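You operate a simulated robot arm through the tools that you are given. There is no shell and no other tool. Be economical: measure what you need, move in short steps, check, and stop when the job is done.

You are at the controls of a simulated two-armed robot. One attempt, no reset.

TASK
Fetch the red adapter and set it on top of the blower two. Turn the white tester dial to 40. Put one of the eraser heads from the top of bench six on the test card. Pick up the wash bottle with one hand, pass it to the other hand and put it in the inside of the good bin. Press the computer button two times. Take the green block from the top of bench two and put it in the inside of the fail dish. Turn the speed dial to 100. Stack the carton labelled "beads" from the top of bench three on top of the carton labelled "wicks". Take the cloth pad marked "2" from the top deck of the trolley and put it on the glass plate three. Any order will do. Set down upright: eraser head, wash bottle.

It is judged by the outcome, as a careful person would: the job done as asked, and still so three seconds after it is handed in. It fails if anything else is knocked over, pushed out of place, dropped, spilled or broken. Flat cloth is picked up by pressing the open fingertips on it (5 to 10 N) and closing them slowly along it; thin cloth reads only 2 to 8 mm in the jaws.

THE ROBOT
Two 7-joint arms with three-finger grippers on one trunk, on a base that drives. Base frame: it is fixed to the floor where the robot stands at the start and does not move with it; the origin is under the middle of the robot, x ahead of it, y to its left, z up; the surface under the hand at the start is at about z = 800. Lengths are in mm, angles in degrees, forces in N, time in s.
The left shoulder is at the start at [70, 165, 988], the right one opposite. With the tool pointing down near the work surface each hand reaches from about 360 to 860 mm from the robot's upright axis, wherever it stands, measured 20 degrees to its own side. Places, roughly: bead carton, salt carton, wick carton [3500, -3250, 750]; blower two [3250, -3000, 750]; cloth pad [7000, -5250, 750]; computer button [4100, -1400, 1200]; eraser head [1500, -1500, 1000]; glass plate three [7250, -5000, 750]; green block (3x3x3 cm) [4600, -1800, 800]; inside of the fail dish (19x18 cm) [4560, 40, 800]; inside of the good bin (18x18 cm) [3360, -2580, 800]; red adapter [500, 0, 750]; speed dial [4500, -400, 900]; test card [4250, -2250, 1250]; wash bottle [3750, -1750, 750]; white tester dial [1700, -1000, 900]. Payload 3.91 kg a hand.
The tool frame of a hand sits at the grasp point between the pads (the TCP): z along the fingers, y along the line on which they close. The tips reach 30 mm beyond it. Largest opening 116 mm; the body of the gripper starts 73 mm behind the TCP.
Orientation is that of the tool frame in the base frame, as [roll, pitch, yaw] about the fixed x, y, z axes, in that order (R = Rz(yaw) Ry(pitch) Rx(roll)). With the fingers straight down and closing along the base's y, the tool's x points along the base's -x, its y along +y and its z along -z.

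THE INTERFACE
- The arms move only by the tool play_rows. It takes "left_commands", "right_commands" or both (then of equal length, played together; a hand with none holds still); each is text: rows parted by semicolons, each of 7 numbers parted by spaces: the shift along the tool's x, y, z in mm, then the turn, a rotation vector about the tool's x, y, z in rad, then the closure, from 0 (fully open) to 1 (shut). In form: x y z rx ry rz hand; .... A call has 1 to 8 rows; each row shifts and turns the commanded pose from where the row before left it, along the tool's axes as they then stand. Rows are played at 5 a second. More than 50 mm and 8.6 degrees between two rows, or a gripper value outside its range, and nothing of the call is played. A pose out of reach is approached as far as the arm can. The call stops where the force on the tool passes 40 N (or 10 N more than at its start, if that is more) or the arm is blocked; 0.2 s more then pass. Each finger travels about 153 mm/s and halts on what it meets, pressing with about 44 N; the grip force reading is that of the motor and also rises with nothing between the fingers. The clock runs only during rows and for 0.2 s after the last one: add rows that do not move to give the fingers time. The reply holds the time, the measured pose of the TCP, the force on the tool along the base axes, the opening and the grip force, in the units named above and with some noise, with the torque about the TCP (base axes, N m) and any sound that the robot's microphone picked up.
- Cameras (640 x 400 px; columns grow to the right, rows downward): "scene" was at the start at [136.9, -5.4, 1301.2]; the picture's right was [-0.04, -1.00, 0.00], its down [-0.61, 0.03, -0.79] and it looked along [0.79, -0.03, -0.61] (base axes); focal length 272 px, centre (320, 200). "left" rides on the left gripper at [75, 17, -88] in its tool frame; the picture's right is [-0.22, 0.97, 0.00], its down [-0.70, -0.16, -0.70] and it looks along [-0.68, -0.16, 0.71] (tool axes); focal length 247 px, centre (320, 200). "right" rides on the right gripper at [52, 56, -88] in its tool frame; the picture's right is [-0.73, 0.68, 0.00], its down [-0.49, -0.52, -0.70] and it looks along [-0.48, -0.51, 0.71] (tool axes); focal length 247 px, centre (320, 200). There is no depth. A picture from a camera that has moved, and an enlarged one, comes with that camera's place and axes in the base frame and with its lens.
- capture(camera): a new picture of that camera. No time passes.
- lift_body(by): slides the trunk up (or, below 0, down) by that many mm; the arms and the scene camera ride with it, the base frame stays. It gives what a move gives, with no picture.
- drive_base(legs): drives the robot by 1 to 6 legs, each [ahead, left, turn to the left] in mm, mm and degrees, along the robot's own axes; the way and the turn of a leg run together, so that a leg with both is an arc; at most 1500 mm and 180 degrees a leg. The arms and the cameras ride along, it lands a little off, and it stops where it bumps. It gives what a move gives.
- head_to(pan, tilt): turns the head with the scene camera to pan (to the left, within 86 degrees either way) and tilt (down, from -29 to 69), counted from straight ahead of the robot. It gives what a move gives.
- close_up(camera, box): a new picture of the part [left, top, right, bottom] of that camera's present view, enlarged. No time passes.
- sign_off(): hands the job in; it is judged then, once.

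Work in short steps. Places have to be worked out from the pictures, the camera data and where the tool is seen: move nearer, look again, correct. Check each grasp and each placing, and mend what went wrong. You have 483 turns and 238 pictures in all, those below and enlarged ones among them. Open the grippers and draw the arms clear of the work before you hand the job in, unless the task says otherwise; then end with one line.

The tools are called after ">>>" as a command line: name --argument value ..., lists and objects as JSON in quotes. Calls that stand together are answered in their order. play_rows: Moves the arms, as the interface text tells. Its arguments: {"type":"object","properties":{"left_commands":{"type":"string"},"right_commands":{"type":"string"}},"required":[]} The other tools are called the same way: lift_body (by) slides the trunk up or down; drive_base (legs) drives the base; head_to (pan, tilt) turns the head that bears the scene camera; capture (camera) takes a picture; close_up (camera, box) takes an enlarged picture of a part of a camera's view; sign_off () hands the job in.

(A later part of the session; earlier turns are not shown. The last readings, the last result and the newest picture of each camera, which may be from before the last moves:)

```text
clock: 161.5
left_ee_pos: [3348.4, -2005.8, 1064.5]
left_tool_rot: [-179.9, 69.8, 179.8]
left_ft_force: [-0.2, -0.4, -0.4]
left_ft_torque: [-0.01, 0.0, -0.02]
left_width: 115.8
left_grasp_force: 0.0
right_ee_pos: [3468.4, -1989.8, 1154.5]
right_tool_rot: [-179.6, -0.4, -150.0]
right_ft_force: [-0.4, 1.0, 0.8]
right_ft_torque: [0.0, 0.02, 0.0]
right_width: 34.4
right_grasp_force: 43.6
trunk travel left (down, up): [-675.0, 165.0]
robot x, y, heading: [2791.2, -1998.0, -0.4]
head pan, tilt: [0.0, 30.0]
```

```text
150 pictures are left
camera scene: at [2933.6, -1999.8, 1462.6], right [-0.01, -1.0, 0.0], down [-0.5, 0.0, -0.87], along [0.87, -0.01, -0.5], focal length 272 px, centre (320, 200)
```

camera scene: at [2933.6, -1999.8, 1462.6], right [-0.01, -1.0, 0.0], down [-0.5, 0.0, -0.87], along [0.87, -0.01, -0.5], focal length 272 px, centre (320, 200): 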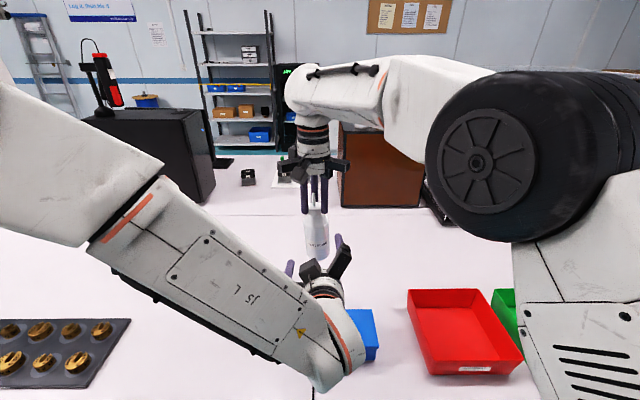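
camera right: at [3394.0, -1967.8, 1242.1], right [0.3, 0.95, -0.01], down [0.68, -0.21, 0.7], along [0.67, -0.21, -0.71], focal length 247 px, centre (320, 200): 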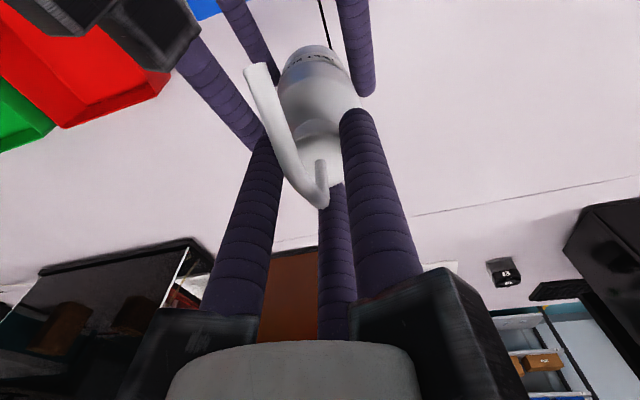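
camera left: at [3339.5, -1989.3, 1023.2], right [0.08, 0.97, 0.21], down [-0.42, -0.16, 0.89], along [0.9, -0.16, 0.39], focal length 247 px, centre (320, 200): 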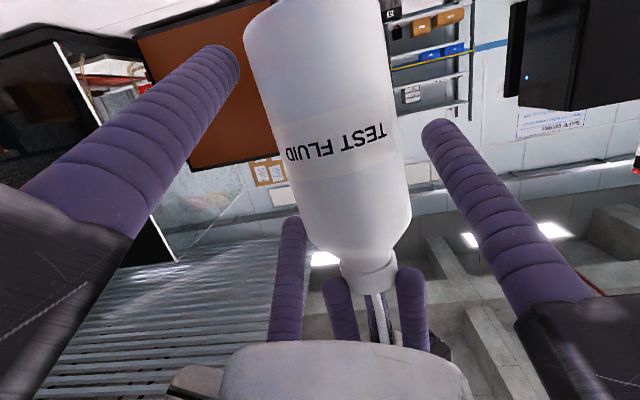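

Bottle is handed over. Move the left hand away to the left and up, then tilt it back to pointing down.

>>> play_rows --left_commands "0 45 0 0 0 0 0; 0 45 0 0 0 0 0; -25 40 -10 0 0 0 0; -25 40 -10 0.0 0.12 0 0; -20 0 0 0 0.14 0 0; -20 0 0 0 0.14 0 0; -20 0 0 0 0.14 0 0; 0 0 0 0 0.14 0 0"

>>> play_rows --left_commands "0 0 0 0 0.14 0 0; 0 0 0 0 0.14 0 0; 0 0 0 0 0.14 0 0; 0 0 0 0 0.14 0 0; 0 0 0 0 0 0 0"

>>> capture --camera "scene"

```text
clock: 163.3
left_ee_pos: [3382.5, -1836.3, 1167.1]
left_tool_rot: [180.0, 30.8, 179.7]
left_ft_force: [-0.4, -0.4, 0.1]
left_ft_torque: [0.0, 0.03, 0.0]
left_width: 116.1
left_grasp_force: 0.0
right_ee_pos: [3466.8, -1991.1, 1153.7]
right_tool_rot: [-179.7, -0.2, -150.1]
right_ft_force: [-0.2, -0.8, -0.7]
right_ft_torque: [0.04, 0.0, 0.0]
right_width: 34.4
right_grasp_force: 44.2
trunk travel left (down, up): [-675.0, 165.0]
robot x, y, heading: [2792.1, -1995.6, -0.3]
head pan, tilt: [0.0, 30.0]
```

```text
clock: 164.5
left_ee_pos: [3378.8, -1835.6, 1165.4]
left_tool_rot: [179.9, -1.2, 179.6]
left_ft_force: [0.4, 0.2, -0.8]
left_ft_torque: [-0.03, -0.02, 0.01]
left_width: 115.9
left_grasp_force: 0.1
right_ee_pos: [3466.5, -1990.2, 1156.3]
right_tool_rot: [-179.6, -0.3, -150.0]
right_ft_force: [-0.2, 0.3, 0.1]
right_ft_torque: [-0.04, 0.01, 0.0]
right_width: 34.2
right_grasp_force: 44.2
trunk travel left (down, up): [-675.0, 165.0]
robot x, y, heading: [2787.3, -1999.3, -0.6]
head pan, tilt: [0.0, 30.0]
```

```text
149 pictures are left
camera scene: at [2931.2, -2000.0, 1462.9], right [-0.01, -1.0, 0.0], down [-0.5, 0.0, -0.87], along [0.87, -0.01, -0.5], focal length 272 px, centre (320, 200)
```

scene: 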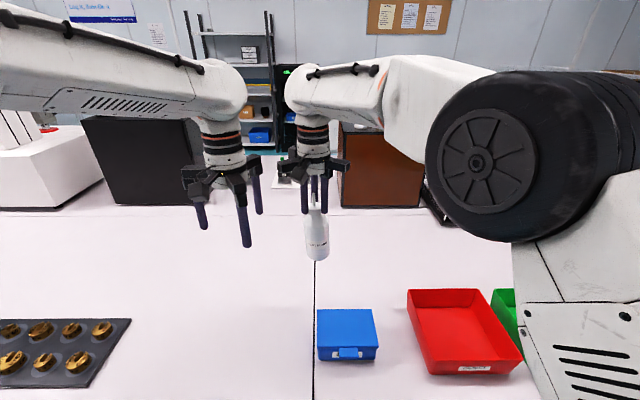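

Both fine. Back 107 and strafe right ~585 to bring the bottle over the good bin.

>>> drive_base --legs '[[-100, 0, 0], [0, -585, 0.5]]'

>>> head_to --pan 5 --tilt 40

>>> capture --camera "scene"

>>> capture --camera "right"

```text
clock: 168.6
left_ee_pos: [3279.8, -2415.3, 1167.2]
left_tool_rot: [-179.9, -1.2, -179.6]
left_ft_force: [0.8, 0.1, -0.4]
left_ft_torque: [0.01, 0.03, -0.03]
left_width: 116.1
left_grasp_force: 0.1
right_ee_pos: [3367.4, -2569.6, 1155.6]
right_tool_rot: [-179.6, -0.3, -149.5]
right_ft_force: [-0.4, -0.1, -2.2]
right_ft_torque: [0.0, 0.03, 0.0]
right_width: 34.4
right_grasp_force: 43.9
trunk travel left (down, up): [-675.0, 165.0]
robot x, y, heading: [2688.7, -2582.5, 0.2]
head pan, tilt: [0.0, 30.0]
```

```text
clock: 169.3
left_ee_pos: [3278.5, -2415.4, 1166.2]
left_tool_rot: [-179.9, -1.2, -179.6]
left_ft_force: [0.0, 0.1, -0.2]
left_ft_torque: [0.01, -0.02, 0.0]
left_width: 116.1
left_grasp_force: 0.0
right_ee_pos: [3368.1, -2569.4, 1155.2]
right_tool_rot: [-179.6, -0.4, -149.5]
right_ft_force: [0.6, 0.1, -2.0]
right_ft_torque: [0.02, 0.03, 0.02]
right_width: 34.3
right_grasp_force: 44.1
trunk travel left (down, up): [-675.0, 165.0]
robot x, y, heading: [2690.1, -2583.4, 0.0]
head pan, tilt: [5.0, 40.0]
```

```text
148 pictures are left
camera scene: at [2826.9, -2577.8, 1447.5], right [0.09, -1.0, 0.0], down [-0.64, -0.06, -0.77], along [0.76, 0.07, -0.64], focal length 272 px, centre (320, 200)
```

scene: 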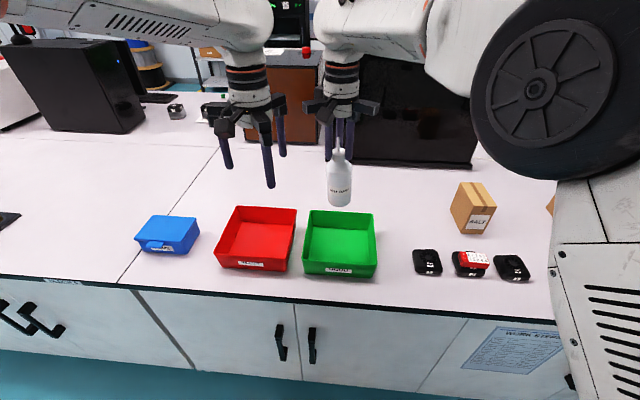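

```text
147 pictures are left
camera right: at [3293.1, -2546.5, 1242.3], right [0.28, 0.96, -0.01], down [0.69, -0.2, 0.7], along [0.67, -0.21, -0.71], focal length 247 px, centre (320, 200)
```

right: 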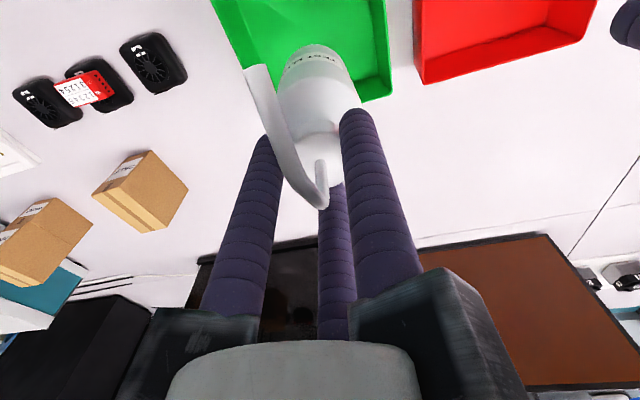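

Bin centre ≈[3369, −2587]. Move left hand 120 mm left for clearance; shift the bottle −16 y and descend.

>>> play_rows --left_commands "0 40 0 0 0 0 0; 0 40 0 0 0 0 0; 0 40 0 0 0 0 0; 0 0 0 0 0 0 0; 0 0 0 0 0 0 0; 0 0 0 0 0 0 0; 0 0 0 0 0 0 0" --right_commands "4 -7 0 0 0 0 0.85; 4 -7 0 0 0 0 0.85; 0 0 0 0 0 0 0.85; 0 0 40 0 0 0 0.85; 0 0 40 0 0 0 0.85; 0 0 30 0 0 0 0.85; 0 0 0 0 0 0 0.85"

>>> close_up --camera "scene" --box '[270, 140, 430, 290]'

```text
clock: 170.9
left_ee_pos: [3276.6, -2296.4, 1166.9]
left_tool_rot: [180.0, -1.1, -179.6]
left_ft_force: [0.5, -0.1, -0.7]
left_ft_torque: [0.0, 0.01, -0.03]
left_width: 115.7
left_grasp_force: 0.0
right_ee_pos: [3368.9, -2585.7, 1045.8]
right_tool_rot: [-179.6, -0.3, -149.5]
right_ft_force: [0.0, -0.3, -2.1]
right_ft_torque: [0.0, 0.03, 0.0]
right_width: 33.9
right_grasp_force: 44.2
trunk travel left (down, up): [-675.0, 165.0]
robot x, y, heading: [2690.8, -2585.5, 0.2]
head pan, tilt: [5.0, 40.0]
```

```text
2.67 times, centred on (350, 215) of scene
camera zoom: at [2826.5, -2577.8, 1447.5], right [0.09, -1.0, 0.0], down [-0.64, -0.06, -0.77], along [0.76, 0.07, -0.64], focal length 726 px, centre (240, 160)
```

zoom: 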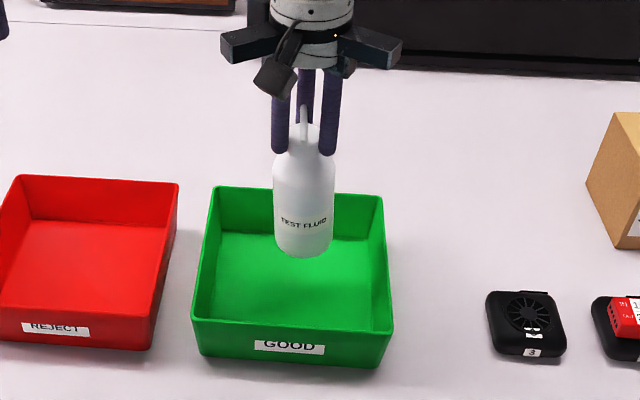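

Centred over the bin. Continue down, slowly at the end.

>>> play_rows --right_commands "0 0 30 0 0 0 0.85; 0 0 25 0 0 0 0.85; 0 0 10 0 0 0 0.85; 0 0 4 0 0 0 0.85; 0 0 3 0 0 0 0.85; 0 0 3 0 0 0 0.85; 0 0 0 0 0 0 0.85"

```text
clock: 172.5
left_ee_pos: [3278.8, -2296.0, 1166.9]
left_tool_rot: [180.0, -1.2, -179.6]
left_ft_force: [-0.5, 0.4, -0.5]
left_ft_torque: [0.01, -0.02, 0.01]
left_width: 115.8
left_grasp_force: 0.1
right_ee_pos: [3366.1, -2586.5, 970.4]
right_tool_rot: [-179.6, -0.3, -149.5]
right_ft_force: [-0.6, 1.4, -1.0]
right_ft_torque: [0.02, -0.01, -0.01]
right_width: 34.1
right_grasp_force: 44.1
trunk travel left (down, up): [-675.0, 165.0]
robot x, y, heading: [2690.2, -2583.4, -0.1]
head pan, tilt: [5.0, 40.0]
```

>>> play_rows --right_commands "0 0 2 0 0 0 0.85; 0 0 2 0 0 0 0.85; 0 0 2 0 0 0 0.85; 0 0 0 0 0 0 0.85"

>>> close_up --camera "scene" --box '[270, 140, 430, 290]'

```text
clock: 173.5
left_ee_pos: [3275.8, -2296.9, 1168.5]
left_tool_rot: [-179.9, -1.0, -179.7]
left_ft_force: [-0.8, 0.1, 0.0]
left_ft_torque: [0.0, 0.04, 0.01]
left_width: 116.0
left_grasp_force: 0.0
right_ee_pos: [3366.6, -2585.8, 967.7]
right_tool_rot: [-179.5, 0.0, -149.5]
right_ft_force: [0.2, -2.6, 23.0]
right_ft_torque: [-0.02, 0.28, 0.03]
right_width: 34.3
right_grasp_force: 44.1
trunk travel left (down, up): [-675.0, 165.0]
robot x, y, heading: [2692.6, -2582.4, 0.3]
head pan, tilt: [5.0, 40.0]
```

```text
2.67 times, centred on (350, 215) of scene
camera zoom: at [2823.6, -2577.8, 1448.0], right [0.09, -1.0, 0.0], down [-0.64, -0.06, -0.77], along [0.76, 0.07, -0.64], focal length 726 px, centre (240, 160)
```

zoom: 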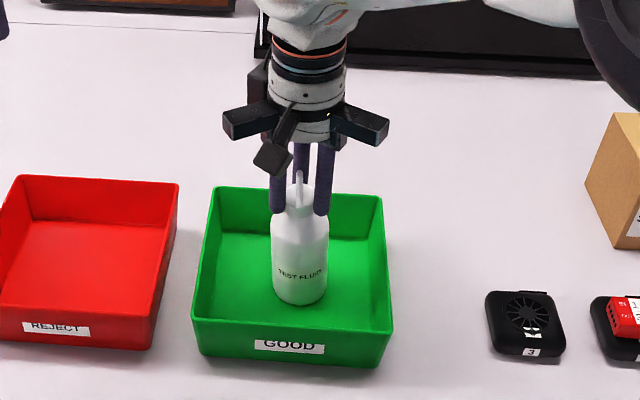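

On the bin floor. Ease 3 mm, open, rise straight up.

>>> play_rows --right_commands "0 0 -3 0 0 0 0.85; 0 0 0 0 0 0 0.65; 0 0 0 0 0 0 0.5; 0 0 0 0 0 0 0.4; 0 0 -30 0 0 0 0.4; 0 0 -40 0 0 0 0.4; 0 0 -45 0 0 0 0.4; 0 0 -45 0 0 0 0.4"

>>> close_up --camera "scene" --box '[270, 140, 430, 290]'

```text
clock: 175.3
left_ee_pos: [3277.5, -2295.7, 1166.4]
left_tool_rot: [180.0, -1.0, -179.6]
left_ft_force: [-0.2, -0.1, 0.0]
left_ft_torque: [0.0, -0.03, 0.01]
left_width: 116.3
left_grasp_force: 0.1
right_ee_pos: [3366.5, -2584.5, 1128.7]
right_tool_rot: [-179.7, -0.3, -149.5]
right_ft_force: [-0.5, 1.2, 1.1]
right_ft_torque: [0.0, -0.04, 0.01]
right_width: 69.5
right_grasp_force: 0.1
trunk travel left (down, up): [-675.0, 165.0]
robot x, y, heading: [2689.7, -2581.8, 0.1]
head pan, tilt: [5.0, 40.0]
```

```text
2.67 times, centred on (350, 215) of scene
camera zoom: at [2825.2, -2577.6, 1447.5], right [0.09, -1.0, 0.0], down [-0.64, -0.06, -0.77], along [0.76, 0.07, -0.64], focal length 726 px, centre (240, 160)
```

zoom: 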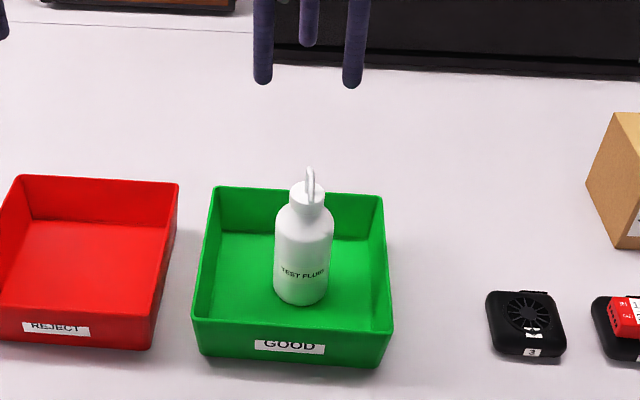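

Bottle is upright in the GOOD bin. Next, eraser and tester on island 1's near side. I square up the right hand, retract both, back off and turn around.

>>> play_rows --left_commands "20 0 0 0 0 0 0; 20 0 0 0 0 0 0; 20 0 0 0 0 0 0; 0 0 0 0 0 0 0; 0 0 0 0 0 0 0; 0 0 0 0 0 0 0; 0 0 0 0 0 0 0; 0 0 0 0 0 0 0" --right_commands "0 0 -10 0 0 0.1325 0; 0 0 -10 0 0 0.1325 0; 0 0 -10 0 0 0.1325 0; 0 0 0 0 0 0.1325 0; 40 -30 0 0 0 0 0; 40 -30 0 0 0 0 0; 40 -30 0 0 0 0 0; 30 -30 0 0 0 0 0"

>>> drive_base --legs '[[-240, 0, 0], [0, 0, 90], [600, 0, 0]]'

>>> head_to --pan 50 --tilt 25

>>> capture --camera "scene"

```text
clock: 177.1
left_ee_pos: [3217.1, -2299.2, 1170.3]
left_tool_rot: [180.0, -1.0, -179.7]
left_ft_force: [-1.2, 0.6, 0.1]
left_ft_torque: [0.03, -0.04, -0.01]
left_width: 116.0
left_grasp_force: 0.0
right_ee_pos: [3215.7, -2708.4, 1160.0]
right_tool_rot: [-179.5, 0.1, -179.8]
right_ft_force: [-1.3, 0.0, -0.1]
right_ft_torque: [0.07, -0.03, -0.01]
right_width: 116.2
right_grasp_force: 0.1
trunk travel left (down, up): [-675.0, 165.0]
robot x, y, heading: [2690.7, -2581.9, 0.3]
head pan, tilt: [5.0, 40.0]
```

```text
clock: 185.7
left_ee_pos: [2177.2, -1454.4, 1167.9]
left_tool_rot: [-180.0, -1.2, -90.2]
left_ft_force: [-0.4, 0.1, 0.1]
left_ft_torque: [-0.02, -0.03, 0.0]
left_width: 116.3
left_grasp_force: 0.1
right_ee_pos: [2586.5, -1460.7, 1159.9]
right_tool_rot: [-179.5, -0.1, -90.6]
right_ft_force: [-0.4, 0.5, 0.3]
right_ft_torque: [-0.01, 0.02, -0.03]
right_width: 116.0
right_grasp_force: 0.0
trunk travel left (down, up): [-675.0, 165.0]
robot x, y, heading: [2460.2, -1984.9, 89.7]
head pan, tilt: [5.0, 40.0]
```

```text
clock: 186.8
left_ee_pos: [2178.2, -1455.1, 1168.1]
left_tool_rot: [-180.0, -1.1, -90.4]
left_ft_force: [0.2, -0.6, -0.2]
left_ft_torque: [-0.01, 0.01, -0.01]
left_width: 116.0
left_grasp_force: 0.1
right_ee_pos: [2587.4, -1460.3, 1158.5]
right_tool_rot: [-179.4, 0.0, -90.5]
right_ft_force: [0.0, -0.6, 0.2]
right_ft_torque: [0.03, -0.01, -0.02]
right_width: 116.3
right_grasp_force: 0.2
trunk travel left (down, up): [-675.0, 165.0]
robot x, y, heading: [2459.4, -1985.0, 89.4]
head pan, tilt: [50.0, 25.0]
```

```text
143 pictures are left
camera scene: at [2389.2, -1876.5, 1470.7], right [0.65, 0.76, 0.0], down [0.32, -0.28, -0.91], along [-0.69, 0.59, -0.42], focal length 272 px, centre (320, 200)
```

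scene: 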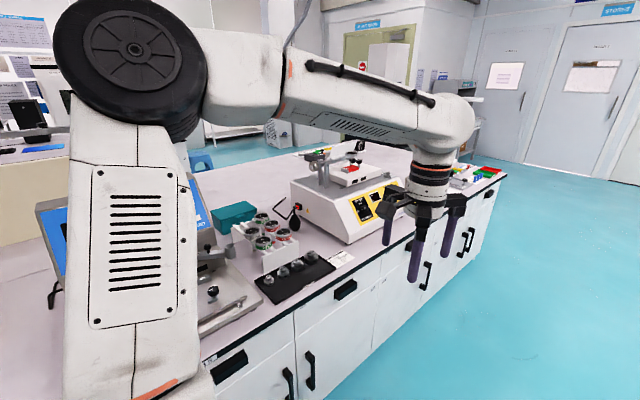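

I see the abrasion-type machine and eraser rack. Drive 550 further and turn to face island 1.

>>> drive_base --legs '[[600, 0, 0], [0, 0, 90.5]]'

>>> head_to --pan 0 --tilt 25

>>> capture --camera "scene"

```text
clock: 194.1
left_ee_pos: [1934.0, -1668.1, 1168.9]
left_tool_rot: [179.9, -1.1, 0.1]
left_ft_force: [0.9, -0.3, -0.8]
left_ft_torque: [0.01, 0.0, 0.02]
left_width: 116.1
left_grasp_force: 0.1
right_ee_pos: [1936.4, -1258.0, 1160.0]
right_tool_rot: [-179.5, 0.1, -0.2]
right_ft_force: [-0.3, -0.6, -0.1]
right_ft_torque: [0.0, 0.04, 0.01]
right_width: 116.2
right_grasp_force: 0.1
trunk travel left (down, up): [-675.0, 165.0]
robot x, y, heading: [2466.3, -1386.5, 179.7]
head pan, tilt: [50.0, 25.0]
```

```text
clock: 195.3
left_ee_pos: [1934.3, -1668.2, 1167.6]
left_tool_rot: [-180.0, -1.0, 0.1]
left_ft_force: [0.4, 0.5, -0.2]
left_ft_torque: [0.0, -0.02, -0.02]
left_width: 116.3
left_grasp_force: 0.1
right_ee_pos: [1936.0, -1258.8, 1159.4]
right_tool_rot: [-179.5, 0.0, -0.2]
right_ft_force: [-0.6, -0.5, 0.4]
right_ft_torque: [0.01, 0.01, 0.0]
right_width: 115.8
right_grasp_force: 0.0
trunk travel left (down, up): [-675.0, 165.0]
robot x, y, heading: [2461.6, -1383.9, 180.1]
head pan, tilt: [0.0, 25.0]
```

```text
142 pictures are left
camera scene: at [2320.3, -1385.3, 1470.8], right [0.0, 1.0, 0.0], down [0.42, 0.0, -0.91], along [-0.91, 0.0, -0.42], focal length 272 px, centre (320, 200)
```

scene: 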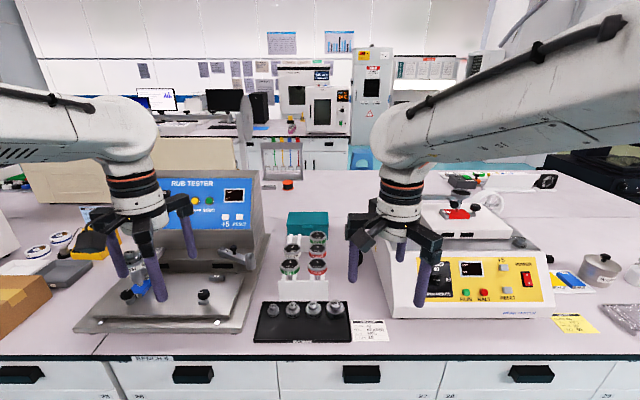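

>>> close_up --camera "scene" --box '[240, 200, 400, 350]'

>>> close_up --camera "scene" --box '[370, 200, 620, 350]'

```text
2.67 times, centred on (320, 275) of scene
camera zoom: at [2320.3, -1385.3, 1470.8], right [0.0, 1.0, 0.0], down [0.42, 0.0, -0.91], along [-0.91, 0.0, -0.42], focal length 726 px, centre (320, 0)
```

zoom: 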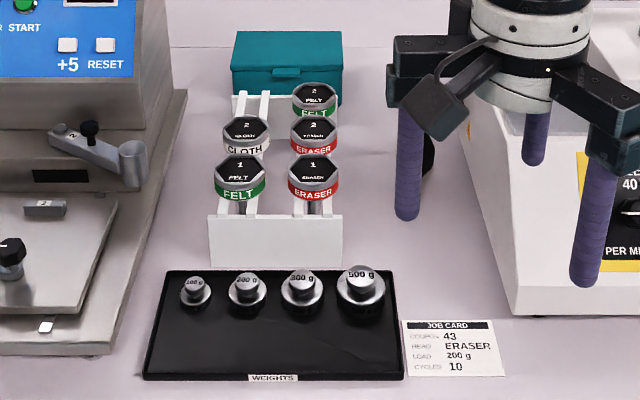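

```text
2.56 times, centred on (495, 275) of scene
camera zoom: at [2320.3, -1385.3, 1470.8], right [0.0, 1.0, 0.0], down [0.42, 0.0, -0.91], along [-0.91, 0.0, -0.42], focal length 697 px, centre (-128, 8)
```

zoom: 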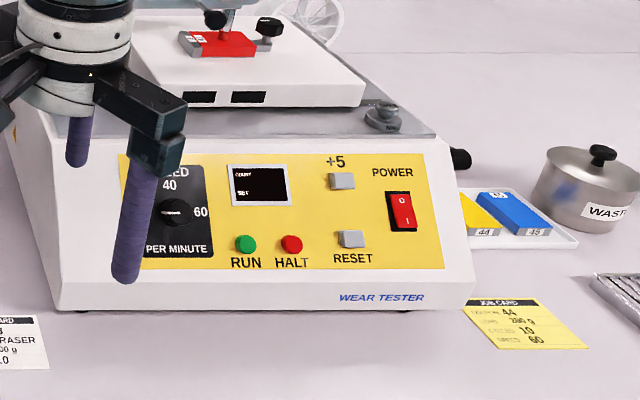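

The white wear tester's dial is near [1700, −1042, 929]. Strafe right 130 mm for a clear view of the dial.

>>> drive_base --legs '[[0, -130, 0]]'

>>> head_to --pan -15 --tilt 32

>>> capture --camera "scene"

```text
clock: 196.5
left_ee_pos: [1934.0, -1540.5, 1167.7]
left_tool_rot: [-179.9, -1.2, 0.2]
left_ft_force: [-1.0, -0.3, 0.8]
left_ft_torque: [0.02, 0.0, 0.0]
left_width: 115.9
left_grasp_force: 0.0
right_ee_pos: [1936.9, -1130.5, 1159.9]
right_tool_rot: [-179.4, -0.1, -0.2]
right_ft_force: [-0.4, 0.1, -0.4]
right_ft_torque: [0.0, 0.01, 0.0]
right_width: 116.0
right_grasp_force: 0.1
trunk travel left (down, up): [-675.0, 165.0]
robot x, y, heading: [2468.2, -1251.9, 179.9]
head pan, tilt: [0.0, 25.0]
```

```text
clock: 197.3
left_ee_pos: [1934.8, -1538.6, 1166.9]
left_tool_rot: [179.9, -1.1, 0.2]
left_ft_force: [-0.4, 0.5, 0.1]
left_ft_torque: [-0.01, -0.02, 0.03]
left_width: 116.0
left_grasp_force: 0.0
right_ee_pos: [1935.2, -1128.3, 1159.3]
right_tool_rot: [-179.5, 0.0, -0.1]
right_ft_force: [0.8, -0.8, 0.1]
right_ft_torque: [-0.03, 0.01, -0.01]
right_width: 116.1
right_grasp_force: 0.0
trunk travel left (down, up): [-675.0, 165.0]
robot x, y, heading: [2462.5, -1253.4, 180.0]
head pan, tilt: [-15.0, 32.0]
```

```text
139 pictures are left
camera scene: at [2326.1, -1232.0, 1459.7], right [0.26, 0.97, 0.0], down [0.51, -0.14, -0.85], along [-0.82, 0.22, -0.53], focal length 272 px, centre (320, 200)
```

scene: 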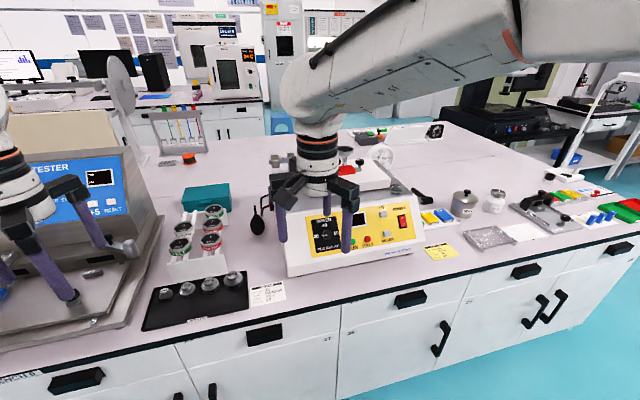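

>>> close_up --camera "scene" --box '[270, 180, 430, 280]'

>>> close_up --camera "scene" --box '[290, 205, 370, 265]'

```text
4.00 times, centred on (350, 230) of scene
camera zoom: at [2326.1, -1232.0, 1459.7], right [0.26, 0.97, 0.0], down [0.51, -0.14, -0.85], along [-0.82, 0.22, -0.53], focal length 1089 px, centre (200, 80)
```

zoom: 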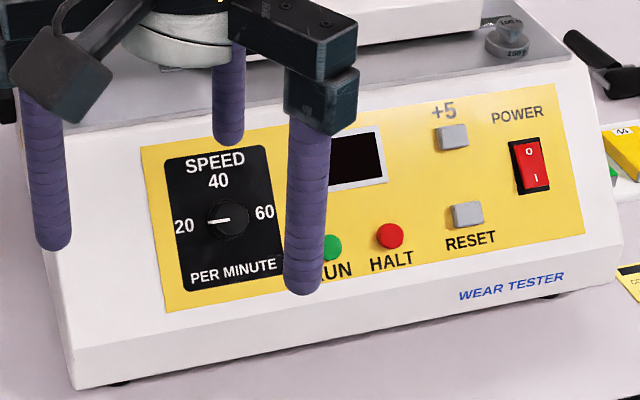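

```text
6.67 times, centred on (330, 235) of scene
camera zoom: at [2326.1, -1232.0, 1459.7], right [0.26, 0.97, 0.0], down [0.51, -0.14, -0.85], along [-0.82, 0.22, -0.53], focal length 1815 px, centre (253, -33)
```

zoom: 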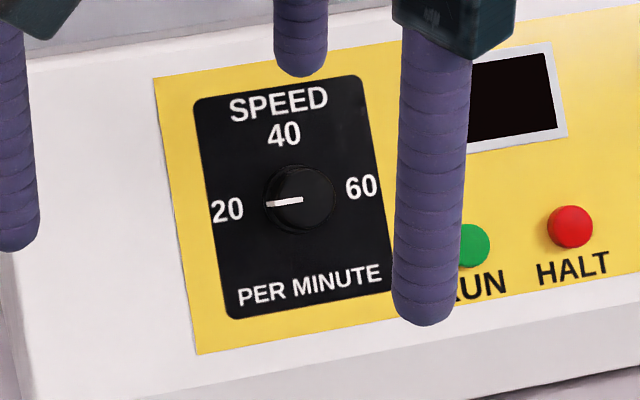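

Dial points to 20; 40 is at 12 o'clock, so it needs 90° clockwise. Knob front ≈[1698, −1041, 926], panel leaning back ~20°. I bring the right hand forward and tilt it to point at the panel.

>>> play_rows --right_commands "-35 -20 0 0 0 0 0.3; -35 -20 0 0 0 0 0.3; -30 -20 0 0 0 0 0.5; 0 0 0 0 -0.145 0 0.5; 0 0 0 0 -0.145 0 0.5; 0 0 0 0 -0.145 0 0.5; 0 0 0 0 -0.145 0 0.5; 0 0 0 0 -0.145 0 0.5"

>>> play_rows --right_commands "0 0 0 0 -0.145 0 0.5; 0 0 0 0 -0.145 0 0.5; 0 0 0 0 -0.145 0 0.5; 0 0 0 0 -0.145 0 0.5; 0 0 0 0 -0.06 0 0.5; 0 0 0 0 0 -0.14 0.5; 0 0 0 0 0 -0.14 0.5; 0 0 0 0 0 -0.14 0.5"

>>> capture --camera "right"

>>> capture --camera "scene"

```text
clock: 199.1
left_ee_pos: [1934.6, -1538.0, 1170.1]
left_tool_rot: [-180.0, -1.1, 0.2]
left_ft_force: [-0.3, 0.5, -0.2]
left_ft_torque: [0.0, 0.02, -0.01]
left_width: 115.9
left_grasp_force: 0.0
right_ee_pos: [1844.2, -1075.2, 1154.5]
right_tool_rot: [176.2, 39.4, -4.6]
right_ft_force: [-3.7, 2.3, 1.9]
right_ft_torque: [-0.11, -0.3, 0.26]
right_width: 58.0
right_grasp_force: 0.0
trunk travel left (down, up): [-675.0, 165.0]
robot x, y, heading: [2461.3, -1253.2, 180.1]
head pan, tilt: [-15.0, 32.0]
```

```text
clock: 200.9
left_ee_pos: [1934.1, -1539.6, 1167.8]
left_tool_rot: [-179.9, -1.1, 0.2]
left_ft_force: [-0.3, 0.2, 0.7]
left_ft_torque: [-0.03, -0.03, 0.02]
left_width: 115.7
left_grasp_force: 0.1
right_ee_pos: [1837.2, -1070.6, 1160.8]
right_tool_rot: [-116.4, 62.8, 65.9]
right_ft_force: [0.8, -0.2, 0.4]
right_ft_torque: [-0.01, 0.01, -0.05]
right_width: 57.9
right_grasp_force: 0.0
trunk travel left (down, up): [-675.0, 165.0]
robot x, y, heading: [2463.2, -1251.8, 180.0]
head pan, tilt: [-15.0, 32.0]
```

```text
136 pictures are left
camera right: at [1937.1, -1099.7, 1107.6], right [-0.08, -0.92, 0.37], down [0.55, 0.27, 0.79], along [-0.83, 0.27, 0.49], focal length 247 px, centre (320, 200)
```

right: 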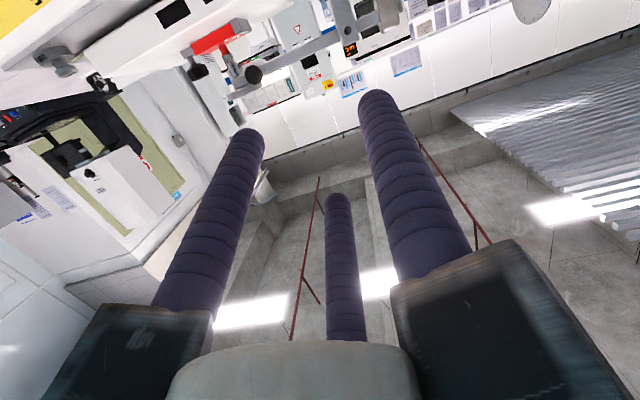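

```text
135 pictures are left
camera scene: at [2326.2, -1233.0, 1459.7], right [0.26, 0.97, 0.0], down [0.51, -0.14, -0.85], along [-0.82, 0.22, -0.53], focal length 272 px, centre (320, 200)
```

scene: 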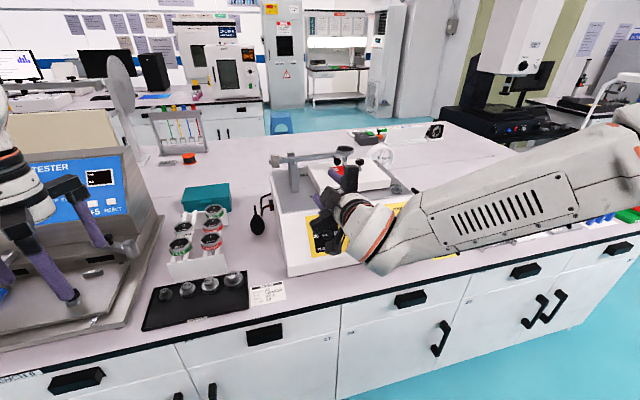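

The tool is ~12° below horizontal; panel needs ~20°. Apply an 8° correction and read.

>>> play_rows --right_commands "0 0 0 -0.0605 0.1317 0 0.5; 0 0 0 0 0 0 0.5"

```text
clock: 201.5
left_ee_pos: [1933.0, -1539.1, 1167.6]
left_tool_rot: [180.0, -1.2, 0.1]
left_ft_force: [-0.4, 0.5, 0.6]
left_ft_torque: [-0.01, -0.02, 0.0]
left_width: 115.9
left_grasp_force: 0.0
right_ee_pos: [1836.1, -1069.8, 1159.9]
right_tool_rot: [-131.3, 58.5, 52.9]
right_ft_force: [0.3, -0.2, -0.6]
right_ft_torque: [-0.03, 0.0, 0.0]
right_width: 58.3
right_grasp_force: 0.1
trunk travel left (down, up): [-675.0, 165.0]
robot x, y, heading: [2463.8, -1254.6, 180.2]
head pan, tilt: [-15.0, 32.0]
```

Tool direction now ≈[−0.94, 0, −0.345]. Move to 100 mm in front of the knob on its axis.

>>> play_rows --right_commands "33.9 9.3 22.3 0 0 0 0.5; 33.9 9.3 22.3 0 0 0 0.5; 33.9 9.3 22.3 0 0 0 0.5; 33.9 9.3 22.3 0 0 0 0.5; 33.9 9.3 22.3 0 0 0 0.5; 0 0 0 0 0 0 0.5"

>>> capture --camera "right"

>>> close_up --camera "scene" --box '[250, 160, 450, 300]'

```text
clock: 202.9
left_ee_pos: [1934.8, -1539.7, 1168.6]
left_tool_rot: [-180.0, -1.2, 0.3]
left_ft_force: [0.3, -0.7, -0.6]
left_ft_torque: [0.03, -0.01, 0.01]
left_width: 115.9
left_grasp_force: 0.0
right_ee_pos: [1793.6, -1041.7, 959.5]
right_tool_rot: [-131.2, 58.8, 53.0]
right_ft_force: [0.4, 0.3, 0.4]
right_ft_torque: [0.0, -0.01, 0.0]
right_width: 58.5
right_grasp_force: 0.1
trunk travel left (down, up): [-675.0, 165.0]
robot x, y, heading: [2461.9, -1257.2, 179.9]
head pan, tilt: [-15.0, 32.0]
```

```text
134 pictures are left
camera right: at [1899.2, -1071.9, 922.0], right [-0.13, -0.92, 0.36], down [0.43, 0.27, 0.86], along [-0.89, 0.27, 0.36], focal length 247 px, centre (320, 200)
```

right: 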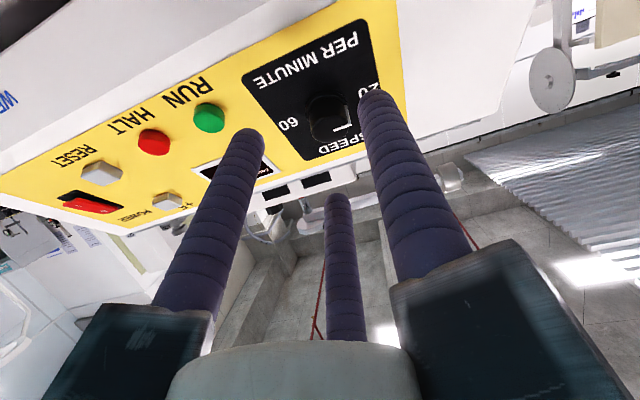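

```text
2.86 times, centred on (350, 230) of scene
camera zoom: at [2327.0, -1233.2, 1459.8], right [0.26, 0.97, 0.0], down [0.51, -0.14, -0.85], along [-0.82, 0.22, -0.53], focal length 778 px, centre (234, 114)
```

zoom: 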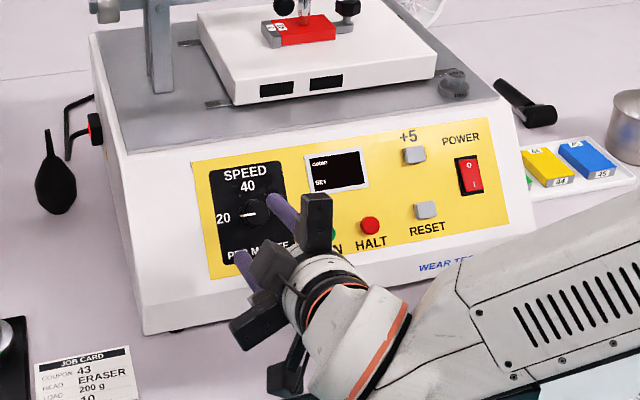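

Combining views: knob front ≈[1712, −1044, 937]. Move nearer and re-measure.

>>> play_rows --right_commands "-3.4 -0.2 19.4 0 0 0 0.5; -3.4 -0.2 19.4 0 0 0 0.5; 0 0 0 0 0 0 0.5"

>>> capture --camera "right"

>>> close_up --camera "scene" --box '[290, 190, 390, 270]'

```text
clock: 203.7
left_ee_pos: [1935.0, -1540.2, 1168.3]
left_tool_rot: [180.0, -1.0, 0.2]
left_ft_force: [-0.1, -0.2, 0.9]
left_ft_torque: [-0.01, 0.0, -0.04]
left_width: 116.1
left_grasp_force: 0.0
right_ee_pos: [1753.0, -1044.7, 951.2]
right_tool_rot: [-131.3, 58.7, 53.0]
right_ft_force: [-0.5, 0.0, 0.2]
right_ft_torque: [0.02, -0.01, -0.02]
right_width: 57.9
right_grasp_force: 0.1
trunk travel left (down, up): [-675.0, 165.0]
robot x, y, heading: [2462.0, -1251.7, 179.8]
head pan, tilt: [-15.0, 32.0]
```

```text
132 pictures are left
camera right: at [1860.2, -1073.8, 914.6], right [-0.13, -0.92, 0.36], down [0.43, 0.27, 0.86], along [-0.89, 0.27, 0.36], focal length 247 px, centre (320, 200)
```

right: 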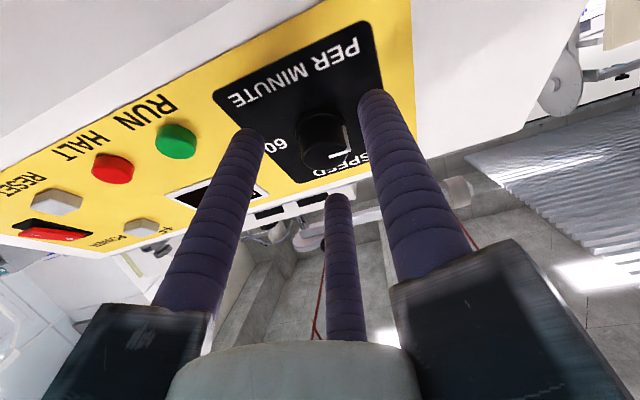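

```text
5.00 times, centred on (340, 230) of scene
camera zoom: at [2326.5, -1232.3, 1459.7], right [0.26, 0.97, 0.0], down [0.51, -0.14, -0.85], along [-0.82, 0.22, -0.53], focal length 1362 px, centre (220, 50)
```

zoom: 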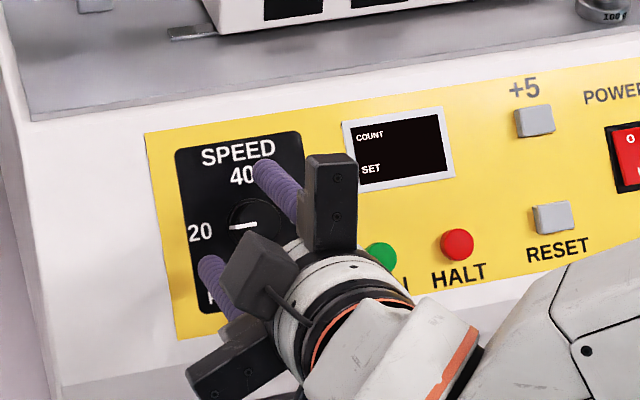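

Zoom on the knob in the wrist view.

>>> close_up --camera "right" --box '[260, 90, 400, 200]'

```text
3.64 times, centred on (330, 145) of right
camera zoom: at [1860.2, -1073.8, 914.6], right [-0.13, -0.92, 0.36], down [0.43, 0.27, 0.86], along [-0.89, 0.27, 0.36], focal length 898 px, centre (284, 400)
```

zoom: 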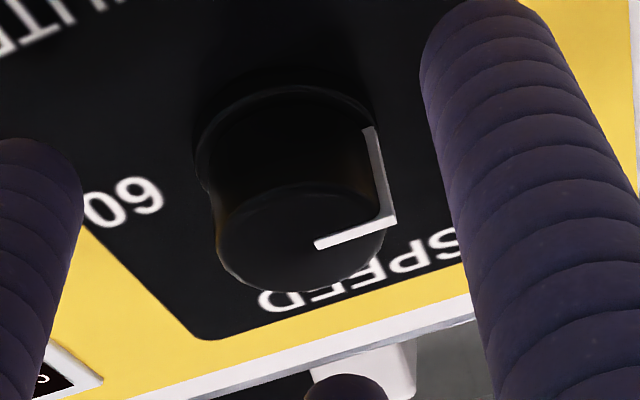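

Stereo on the label corners shows the panel actually leans back ~41°: knob base [1707, −1044, 933], front [1719, −1044, 945]. I back off along the normal and tilt the tool 21° more.

>>> play_rows --right_commands "-15.3 -7.1 -20.6 0 0 0 0.5; -15.3 -7.1 -20.6 0 0 0 0.5; 0 0 0 -0.0502 0.1095 0 0.5; 0 0 0 -0.0502 0.1095 0 0.5; 0 0 0 -0.0502 0.1095 0 0.5; 0 0 0 0 0 0 0.5"

>>> capture --camera "right"

```text
clock: 205.1
left_ee_pos: [1934.0, -1538.6, 1167.5]
left_tool_rot: [-180.0, -1.1, 0.2]
left_ft_force: [0.4, 0.0, 0.3]
left_ft_torque: [0.01, 0.02, -0.03]
left_width: 116.3
left_grasp_force: 0.0
right_ee_pos: [1780.4, -1043.3, 996.5]
right_tool_rot: [-154.3, 43.5, 34.8]
right_ft_force: [1.0, 0.6, 0.4]
right_ft_torque: [0.01, 0.01, 0.0]
right_width: 57.9
right_grasp_force: 0.1
trunk travel left (down, up): [-675.0, 165.0]
robot x, y, heading: [2461.7, -1252.9, 180.0]
head pan, tilt: [-15.0, 32.0]
```

```text
129 pictures are left
camera right: at [1892.6, -1073.1, 1000.0], right [-0.25, -0.92, 0.29], down [0.1, 0.27, 0.96], along [-0.96, 0.27, 0.02], focal length 247 px, centre (320, 200)
```

right: 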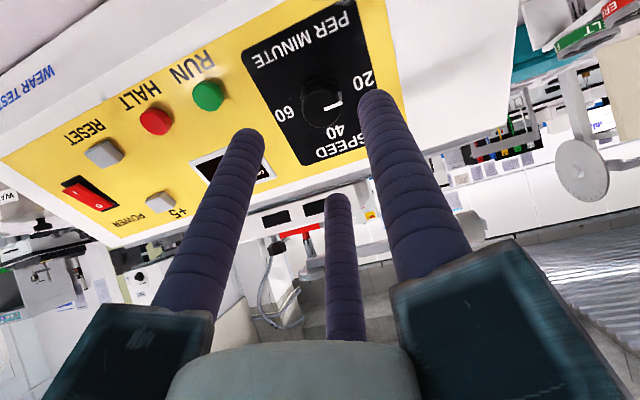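

Zoom the knob from this angle to verify alignment.

>>> close_up --camera "right" --box '[250, 50, 400, 160]'

```text
3.64 times, centred on (325, 105) of right
camera zoom: at [1892.6, -1073.1, 1000.0], right [-0.25, -0.92, 0.29], down [0.1, 0.27, 0.96], along [-0.96, 0.27, 0.02], focal length 898 px, centre (302, 546)
```

zoom: 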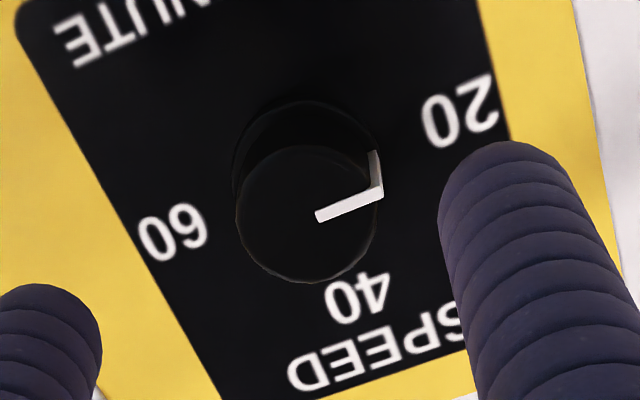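

Alignment predicted within 2 mm. Advance 50 mm along the axis.

>>> play_rows --right_commands "0.5 1.8 25 0 0 0 0.5; 0 0 25 0 0 0 0.5; 0 0 0 0 0 0 0.5"

>>> close_up --camera "right" --box '[220, 50, 420, 230]'

>>> close_up --camera "scene" --box '[290, 190, 390, 270]'

```text
clock: 205.9
left_ee_pos: [1934.1, -1538.9, 1169.0]
left_tool_rot: [179.9, -1.1, 0.2]
left_ft_force: [0.0, -0.2, -0.2]
left_ft_torque: [-0.01, 0.01, 0.01]
left_width: 116.3
left_grasp_force: 0.1
right_ee_pos: [1742.9, -1045.9, 964.2]
right_tool_rot: [-154.3, 43.5, 34.8]
right_ft_force: [-0.4, 0.3, -0.9]
right_ft_torque: [0.02, -0.01, 0.0]
right_width: 58.1
right_grasp_force: 0.0
trunk travel left (down, up): [-675.0, 165.0]
robot x, y, heading: [2461.6, -1253.0, 180.1]
head pan, tilt: [-15.0, 32.0]
```

```text
2.22 times, centred on (320, 140) of right
camera zoom: at [1856.2, -1075.1, 966.6], right [-0.25, -0.92, 0.29], down [0.1, 0.27, 0.96], along [-0.96, 0.27, 0.02], focal length 549 px, centre (320, 333)
```

zoom: 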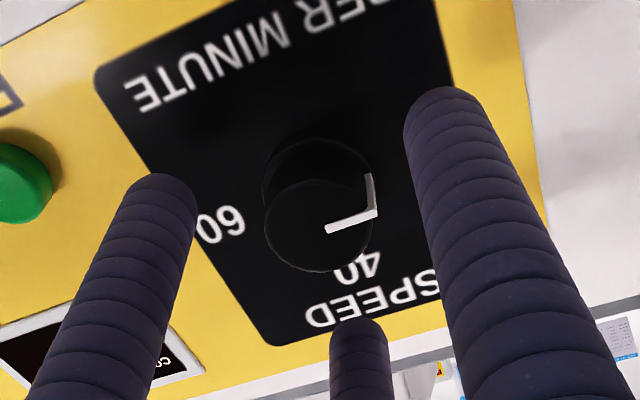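

```text
5.00 times, centred on (340, 230) of scene
camera zoom: at [2327.1, -1232.5, 1459.8], right [0.26, 0.97, 0.0], down [0.51, -0.14, -0.85], along [-0.82, 0.22, -0.53], focal length 1362 px, centre (220, 50)
```

zoom: 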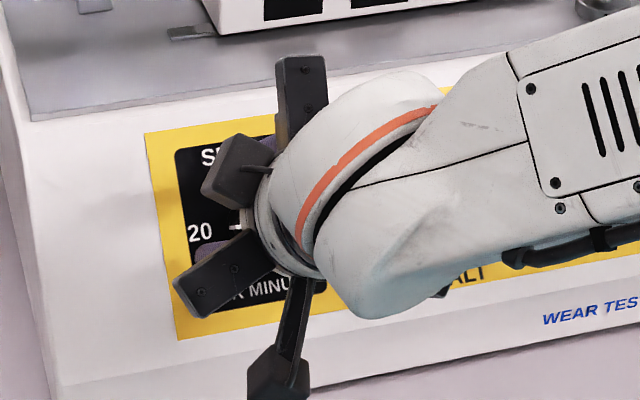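

Knob front is exactly on the tool axis. Advance 12 mm and close slowly.

>>> play_rows --right_commands "0 0 6 0 0 0 0.5; 0 0 6 0 0 0 0.5; 0 0 0 0 0 0 0.58; 0 0 0 0 0 0 0.64; 0 0 0 0 0 0 0.7; 0 0 0 0 0 0 0.76; 0 0 0 0 0 0 0.8; 0 0 0 0 0 0 0.8"

>>> close_up --camera "right" --box '[220, 50, 420, 230]'

```text
clock: 207.7
left_ee_pos: [1934.2, -1538.6, 1167.9]
left_tool_rot: [-180.0, -1.1, 0.2]
left_ft_force: [-0.2, -0.6, -0.1]
left_ft_torque: [0.0, -0.03, 0.0]
left_width: 115.9
left_grasp_force: 0.1
right_ee_pos: [1735.1, -1045.6, 956.5]
right_tool_rot: [-154.4, 43.6, 34.9]
right_ft_force: [1.4, 2.2, -2.5]
right_ft_torque: [-0.06, 0.21, -0.04]
right_width: 26.3
right_grasp_force: 45.2
trunk travel left (down, up): [-675.0, 165.0]
robot x, y, heading: [2463.5, -1255.9, 179.9]
head pan, tilt: [-15.0, 32.0]
```

```text
2.22 times, centred on (320, 140) of right
camera zoom: at [1846.6, -1074.8, 958.1], right [-0.25, -0.92, 0.29], down [0.1, 0.27, 0.96], along [-0.96, 0.27, 0.02], focal length 549 px, centre (320, 333)
```

zoom: 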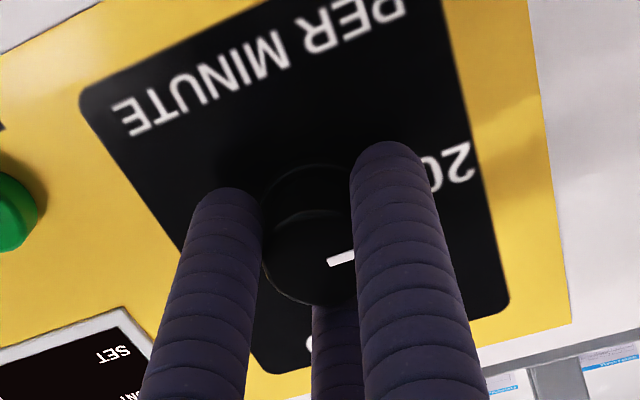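

Knob gripped. Turn clockwise (+rz) 50° first and check torque.

>>> play_rows --right_commands "0 0 0 0 0 0.14 0.8; 0 0 0 0 0 0.14 0.8; 0 0 0 0 0 0.14 0.8; 0 0 0 0 0 0.14 0.8; 0 0 0 0 0 0.14 0.8; 0 0 0 0 0 0.14 0.8; 0 0 0 0 0 0 0.8"

>>> close_up --camera "right" --box '[220, 50, 420, 230]'

```text
clock: 209.3
left_ee_pos: [1933.3, -1540.3, 1168.7]
left_tool_rot: [179.9, -1.2, 0.2]
left_ft_force: [-0.6, -1.2, -0.9]
left_ft_torque: [-0.01, -0.02, 0.03]
left_width: 116.6
left_grasp_force: 0.2
right_ee_pos: [1733.4, -1045.1, 954.7]
right_tool_rot: [155.1, 43.7, -33.9]
right_ft_force: [7.3, -1.9, -7.1]
right_ft_torque: [-0.57, -0.63, 0.73]
right_width: 26.3
right_grasp_force: 45.1
trunk travel left (down, up): [-675.0, 165.0]
robot x, y, heading: [2465.2, -1253.6, 180.1]
head pan, tilt: [-15.0, 32.0]
```

```text
2.22 times, centred on (320, 140) of right
camera zoom: at [1817.0, -1117.7, 992.6], right [-0.62, -0.33, 0.71], down [0.38, 0.67, 0.64], along [-0.69, 0.66, -0.29], focal length 549 px, centre (320, 333)
```

zoom: 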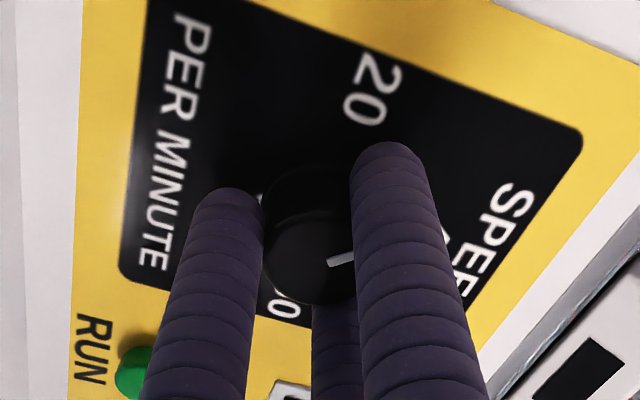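

The knob follows. Continue to 90° in total.

>>> play_rows --right_commands "0 0 0 0 0 0.146 0.8; 0 0 0 0 0 0.146 0.8; 0 0 0 0 0 0.146 0.8; 0 0 0 0 0 0.146 0.8; 0 0 0 0 0 0.146 0.8; 0 0 0 0 0 0 0.8"

>>> close_up --camera "right" --box '[220, 50, 420, 230]'

```text
clock: 210.7
left_ee_pos: [1935.1, -1538.7, 1167.9]
left_tool_rot: [-180.0, -1.1, 0.2]
left_ft_force: [0.6, -0.4, -0.1]
left_ft_torque: [-0.02, -0.03, -0.03]
left_width: 116.0
left_grasp_force: 0.1
right_ee_pos: [1734.8, -1044.0, 955.3]
right_tool_rot: [133.6, 18.3, -73.5]
right_ft_force: [8.0, -3.8, -11.9]
right_ft_torque: [-0.52, 0.2, 0.63]
right_width: 26.5
right_grasp_force: 44.9
trunk travel left (down, up): [-675.0, 165.0]
robot x, y, heading: [2461.3, -1254.9, 180.2]
head pan, tilt: [-15.0, 32.0]
```

```text
2.22 times, centred on (320, 140) of right
camera zoom: at [1781.2, -1116.1, 1033.9], right [-0.6, 0.39, 0.7], down [0.71, 0.66, 0.25], along [-0.36, 0.65, -0.67], focal length 549 px, centre (320, 333)
```

zoom: 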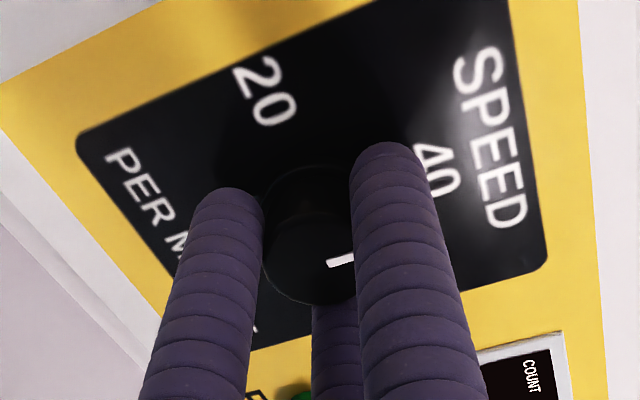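

Release and back off to see the dial.

>>> play_rows --right_commands "0 0 0 0 0 0 0.6; 0 0 0 0 0 0 0.5; 0 0 -20 0 0 0 0.5; 0 0 -30 0 0 0 0.5; 0 0 -30 0 0 0 0.5"

>>> close_up --camera "right" --box '[220, 50, 420, 230]'

>>> close_up --camera "scene" --box '[290, 190, 390, 270]'

```text
clock: 211.9
left_ee_pos: [1936.0, -1539.7, 1170.1]
left_tool_rot: [180.0, -1.1, 0.3]
left_ft_force: [0.9, 0.9, 0.0]
left_ft_torque: [-0.02, 0.01, 0.02]
left_width: 115.9
left_grasp_force: 0.0
right_ee_pos: [1795.5, -1044.7, 1010.0]
right_tool_rot: [133.6, 18.4, -73.4]
right_ft_force: [0.6, 0.8, 0.6]
right_ft_torque: [-0.02, 0.03, -0.04]
right_width: 58.2
right_grasp_force: 0.1
trunk travel left (down, up): [-675.0, 165.0]
robot x, y, heading: [2463.3, -1253.8, 179.9]
head pan, tilt: [-15.0, 32.0]
```

```text
2.22 times, centred on (320, 140) of right
camera zoom: at [1843.3, -1116.3, 1087.8], right [-0.6, 0.38, 0.7], down [0.71, 0.66, 0.25], along [-0.37, 0.65, -0.67], focal length 549 px, centre (320, 333)
```

zoom: 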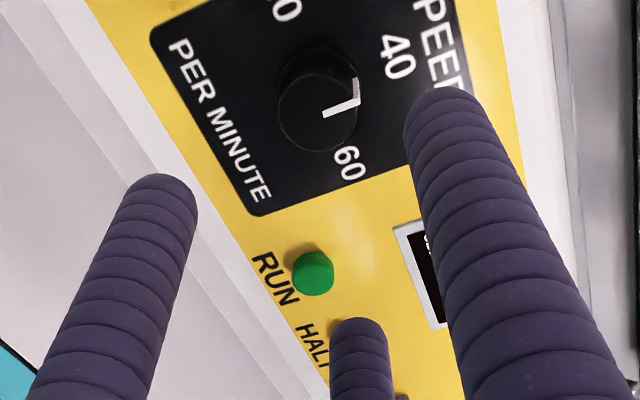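

```text
5.00 times, centred on (340, 230) of scene
camera zoom: at [2327.5, -1232.7, 1459.8], right [0.26, 0.97, 0.0], down [0.51, -0.14, -0.85], along [-0.82, 0.22, -0.53], focal length 1362 px, centre (220, 50)
```

zoom: 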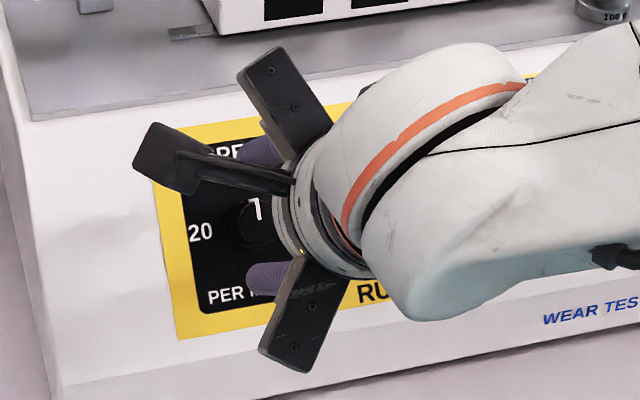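

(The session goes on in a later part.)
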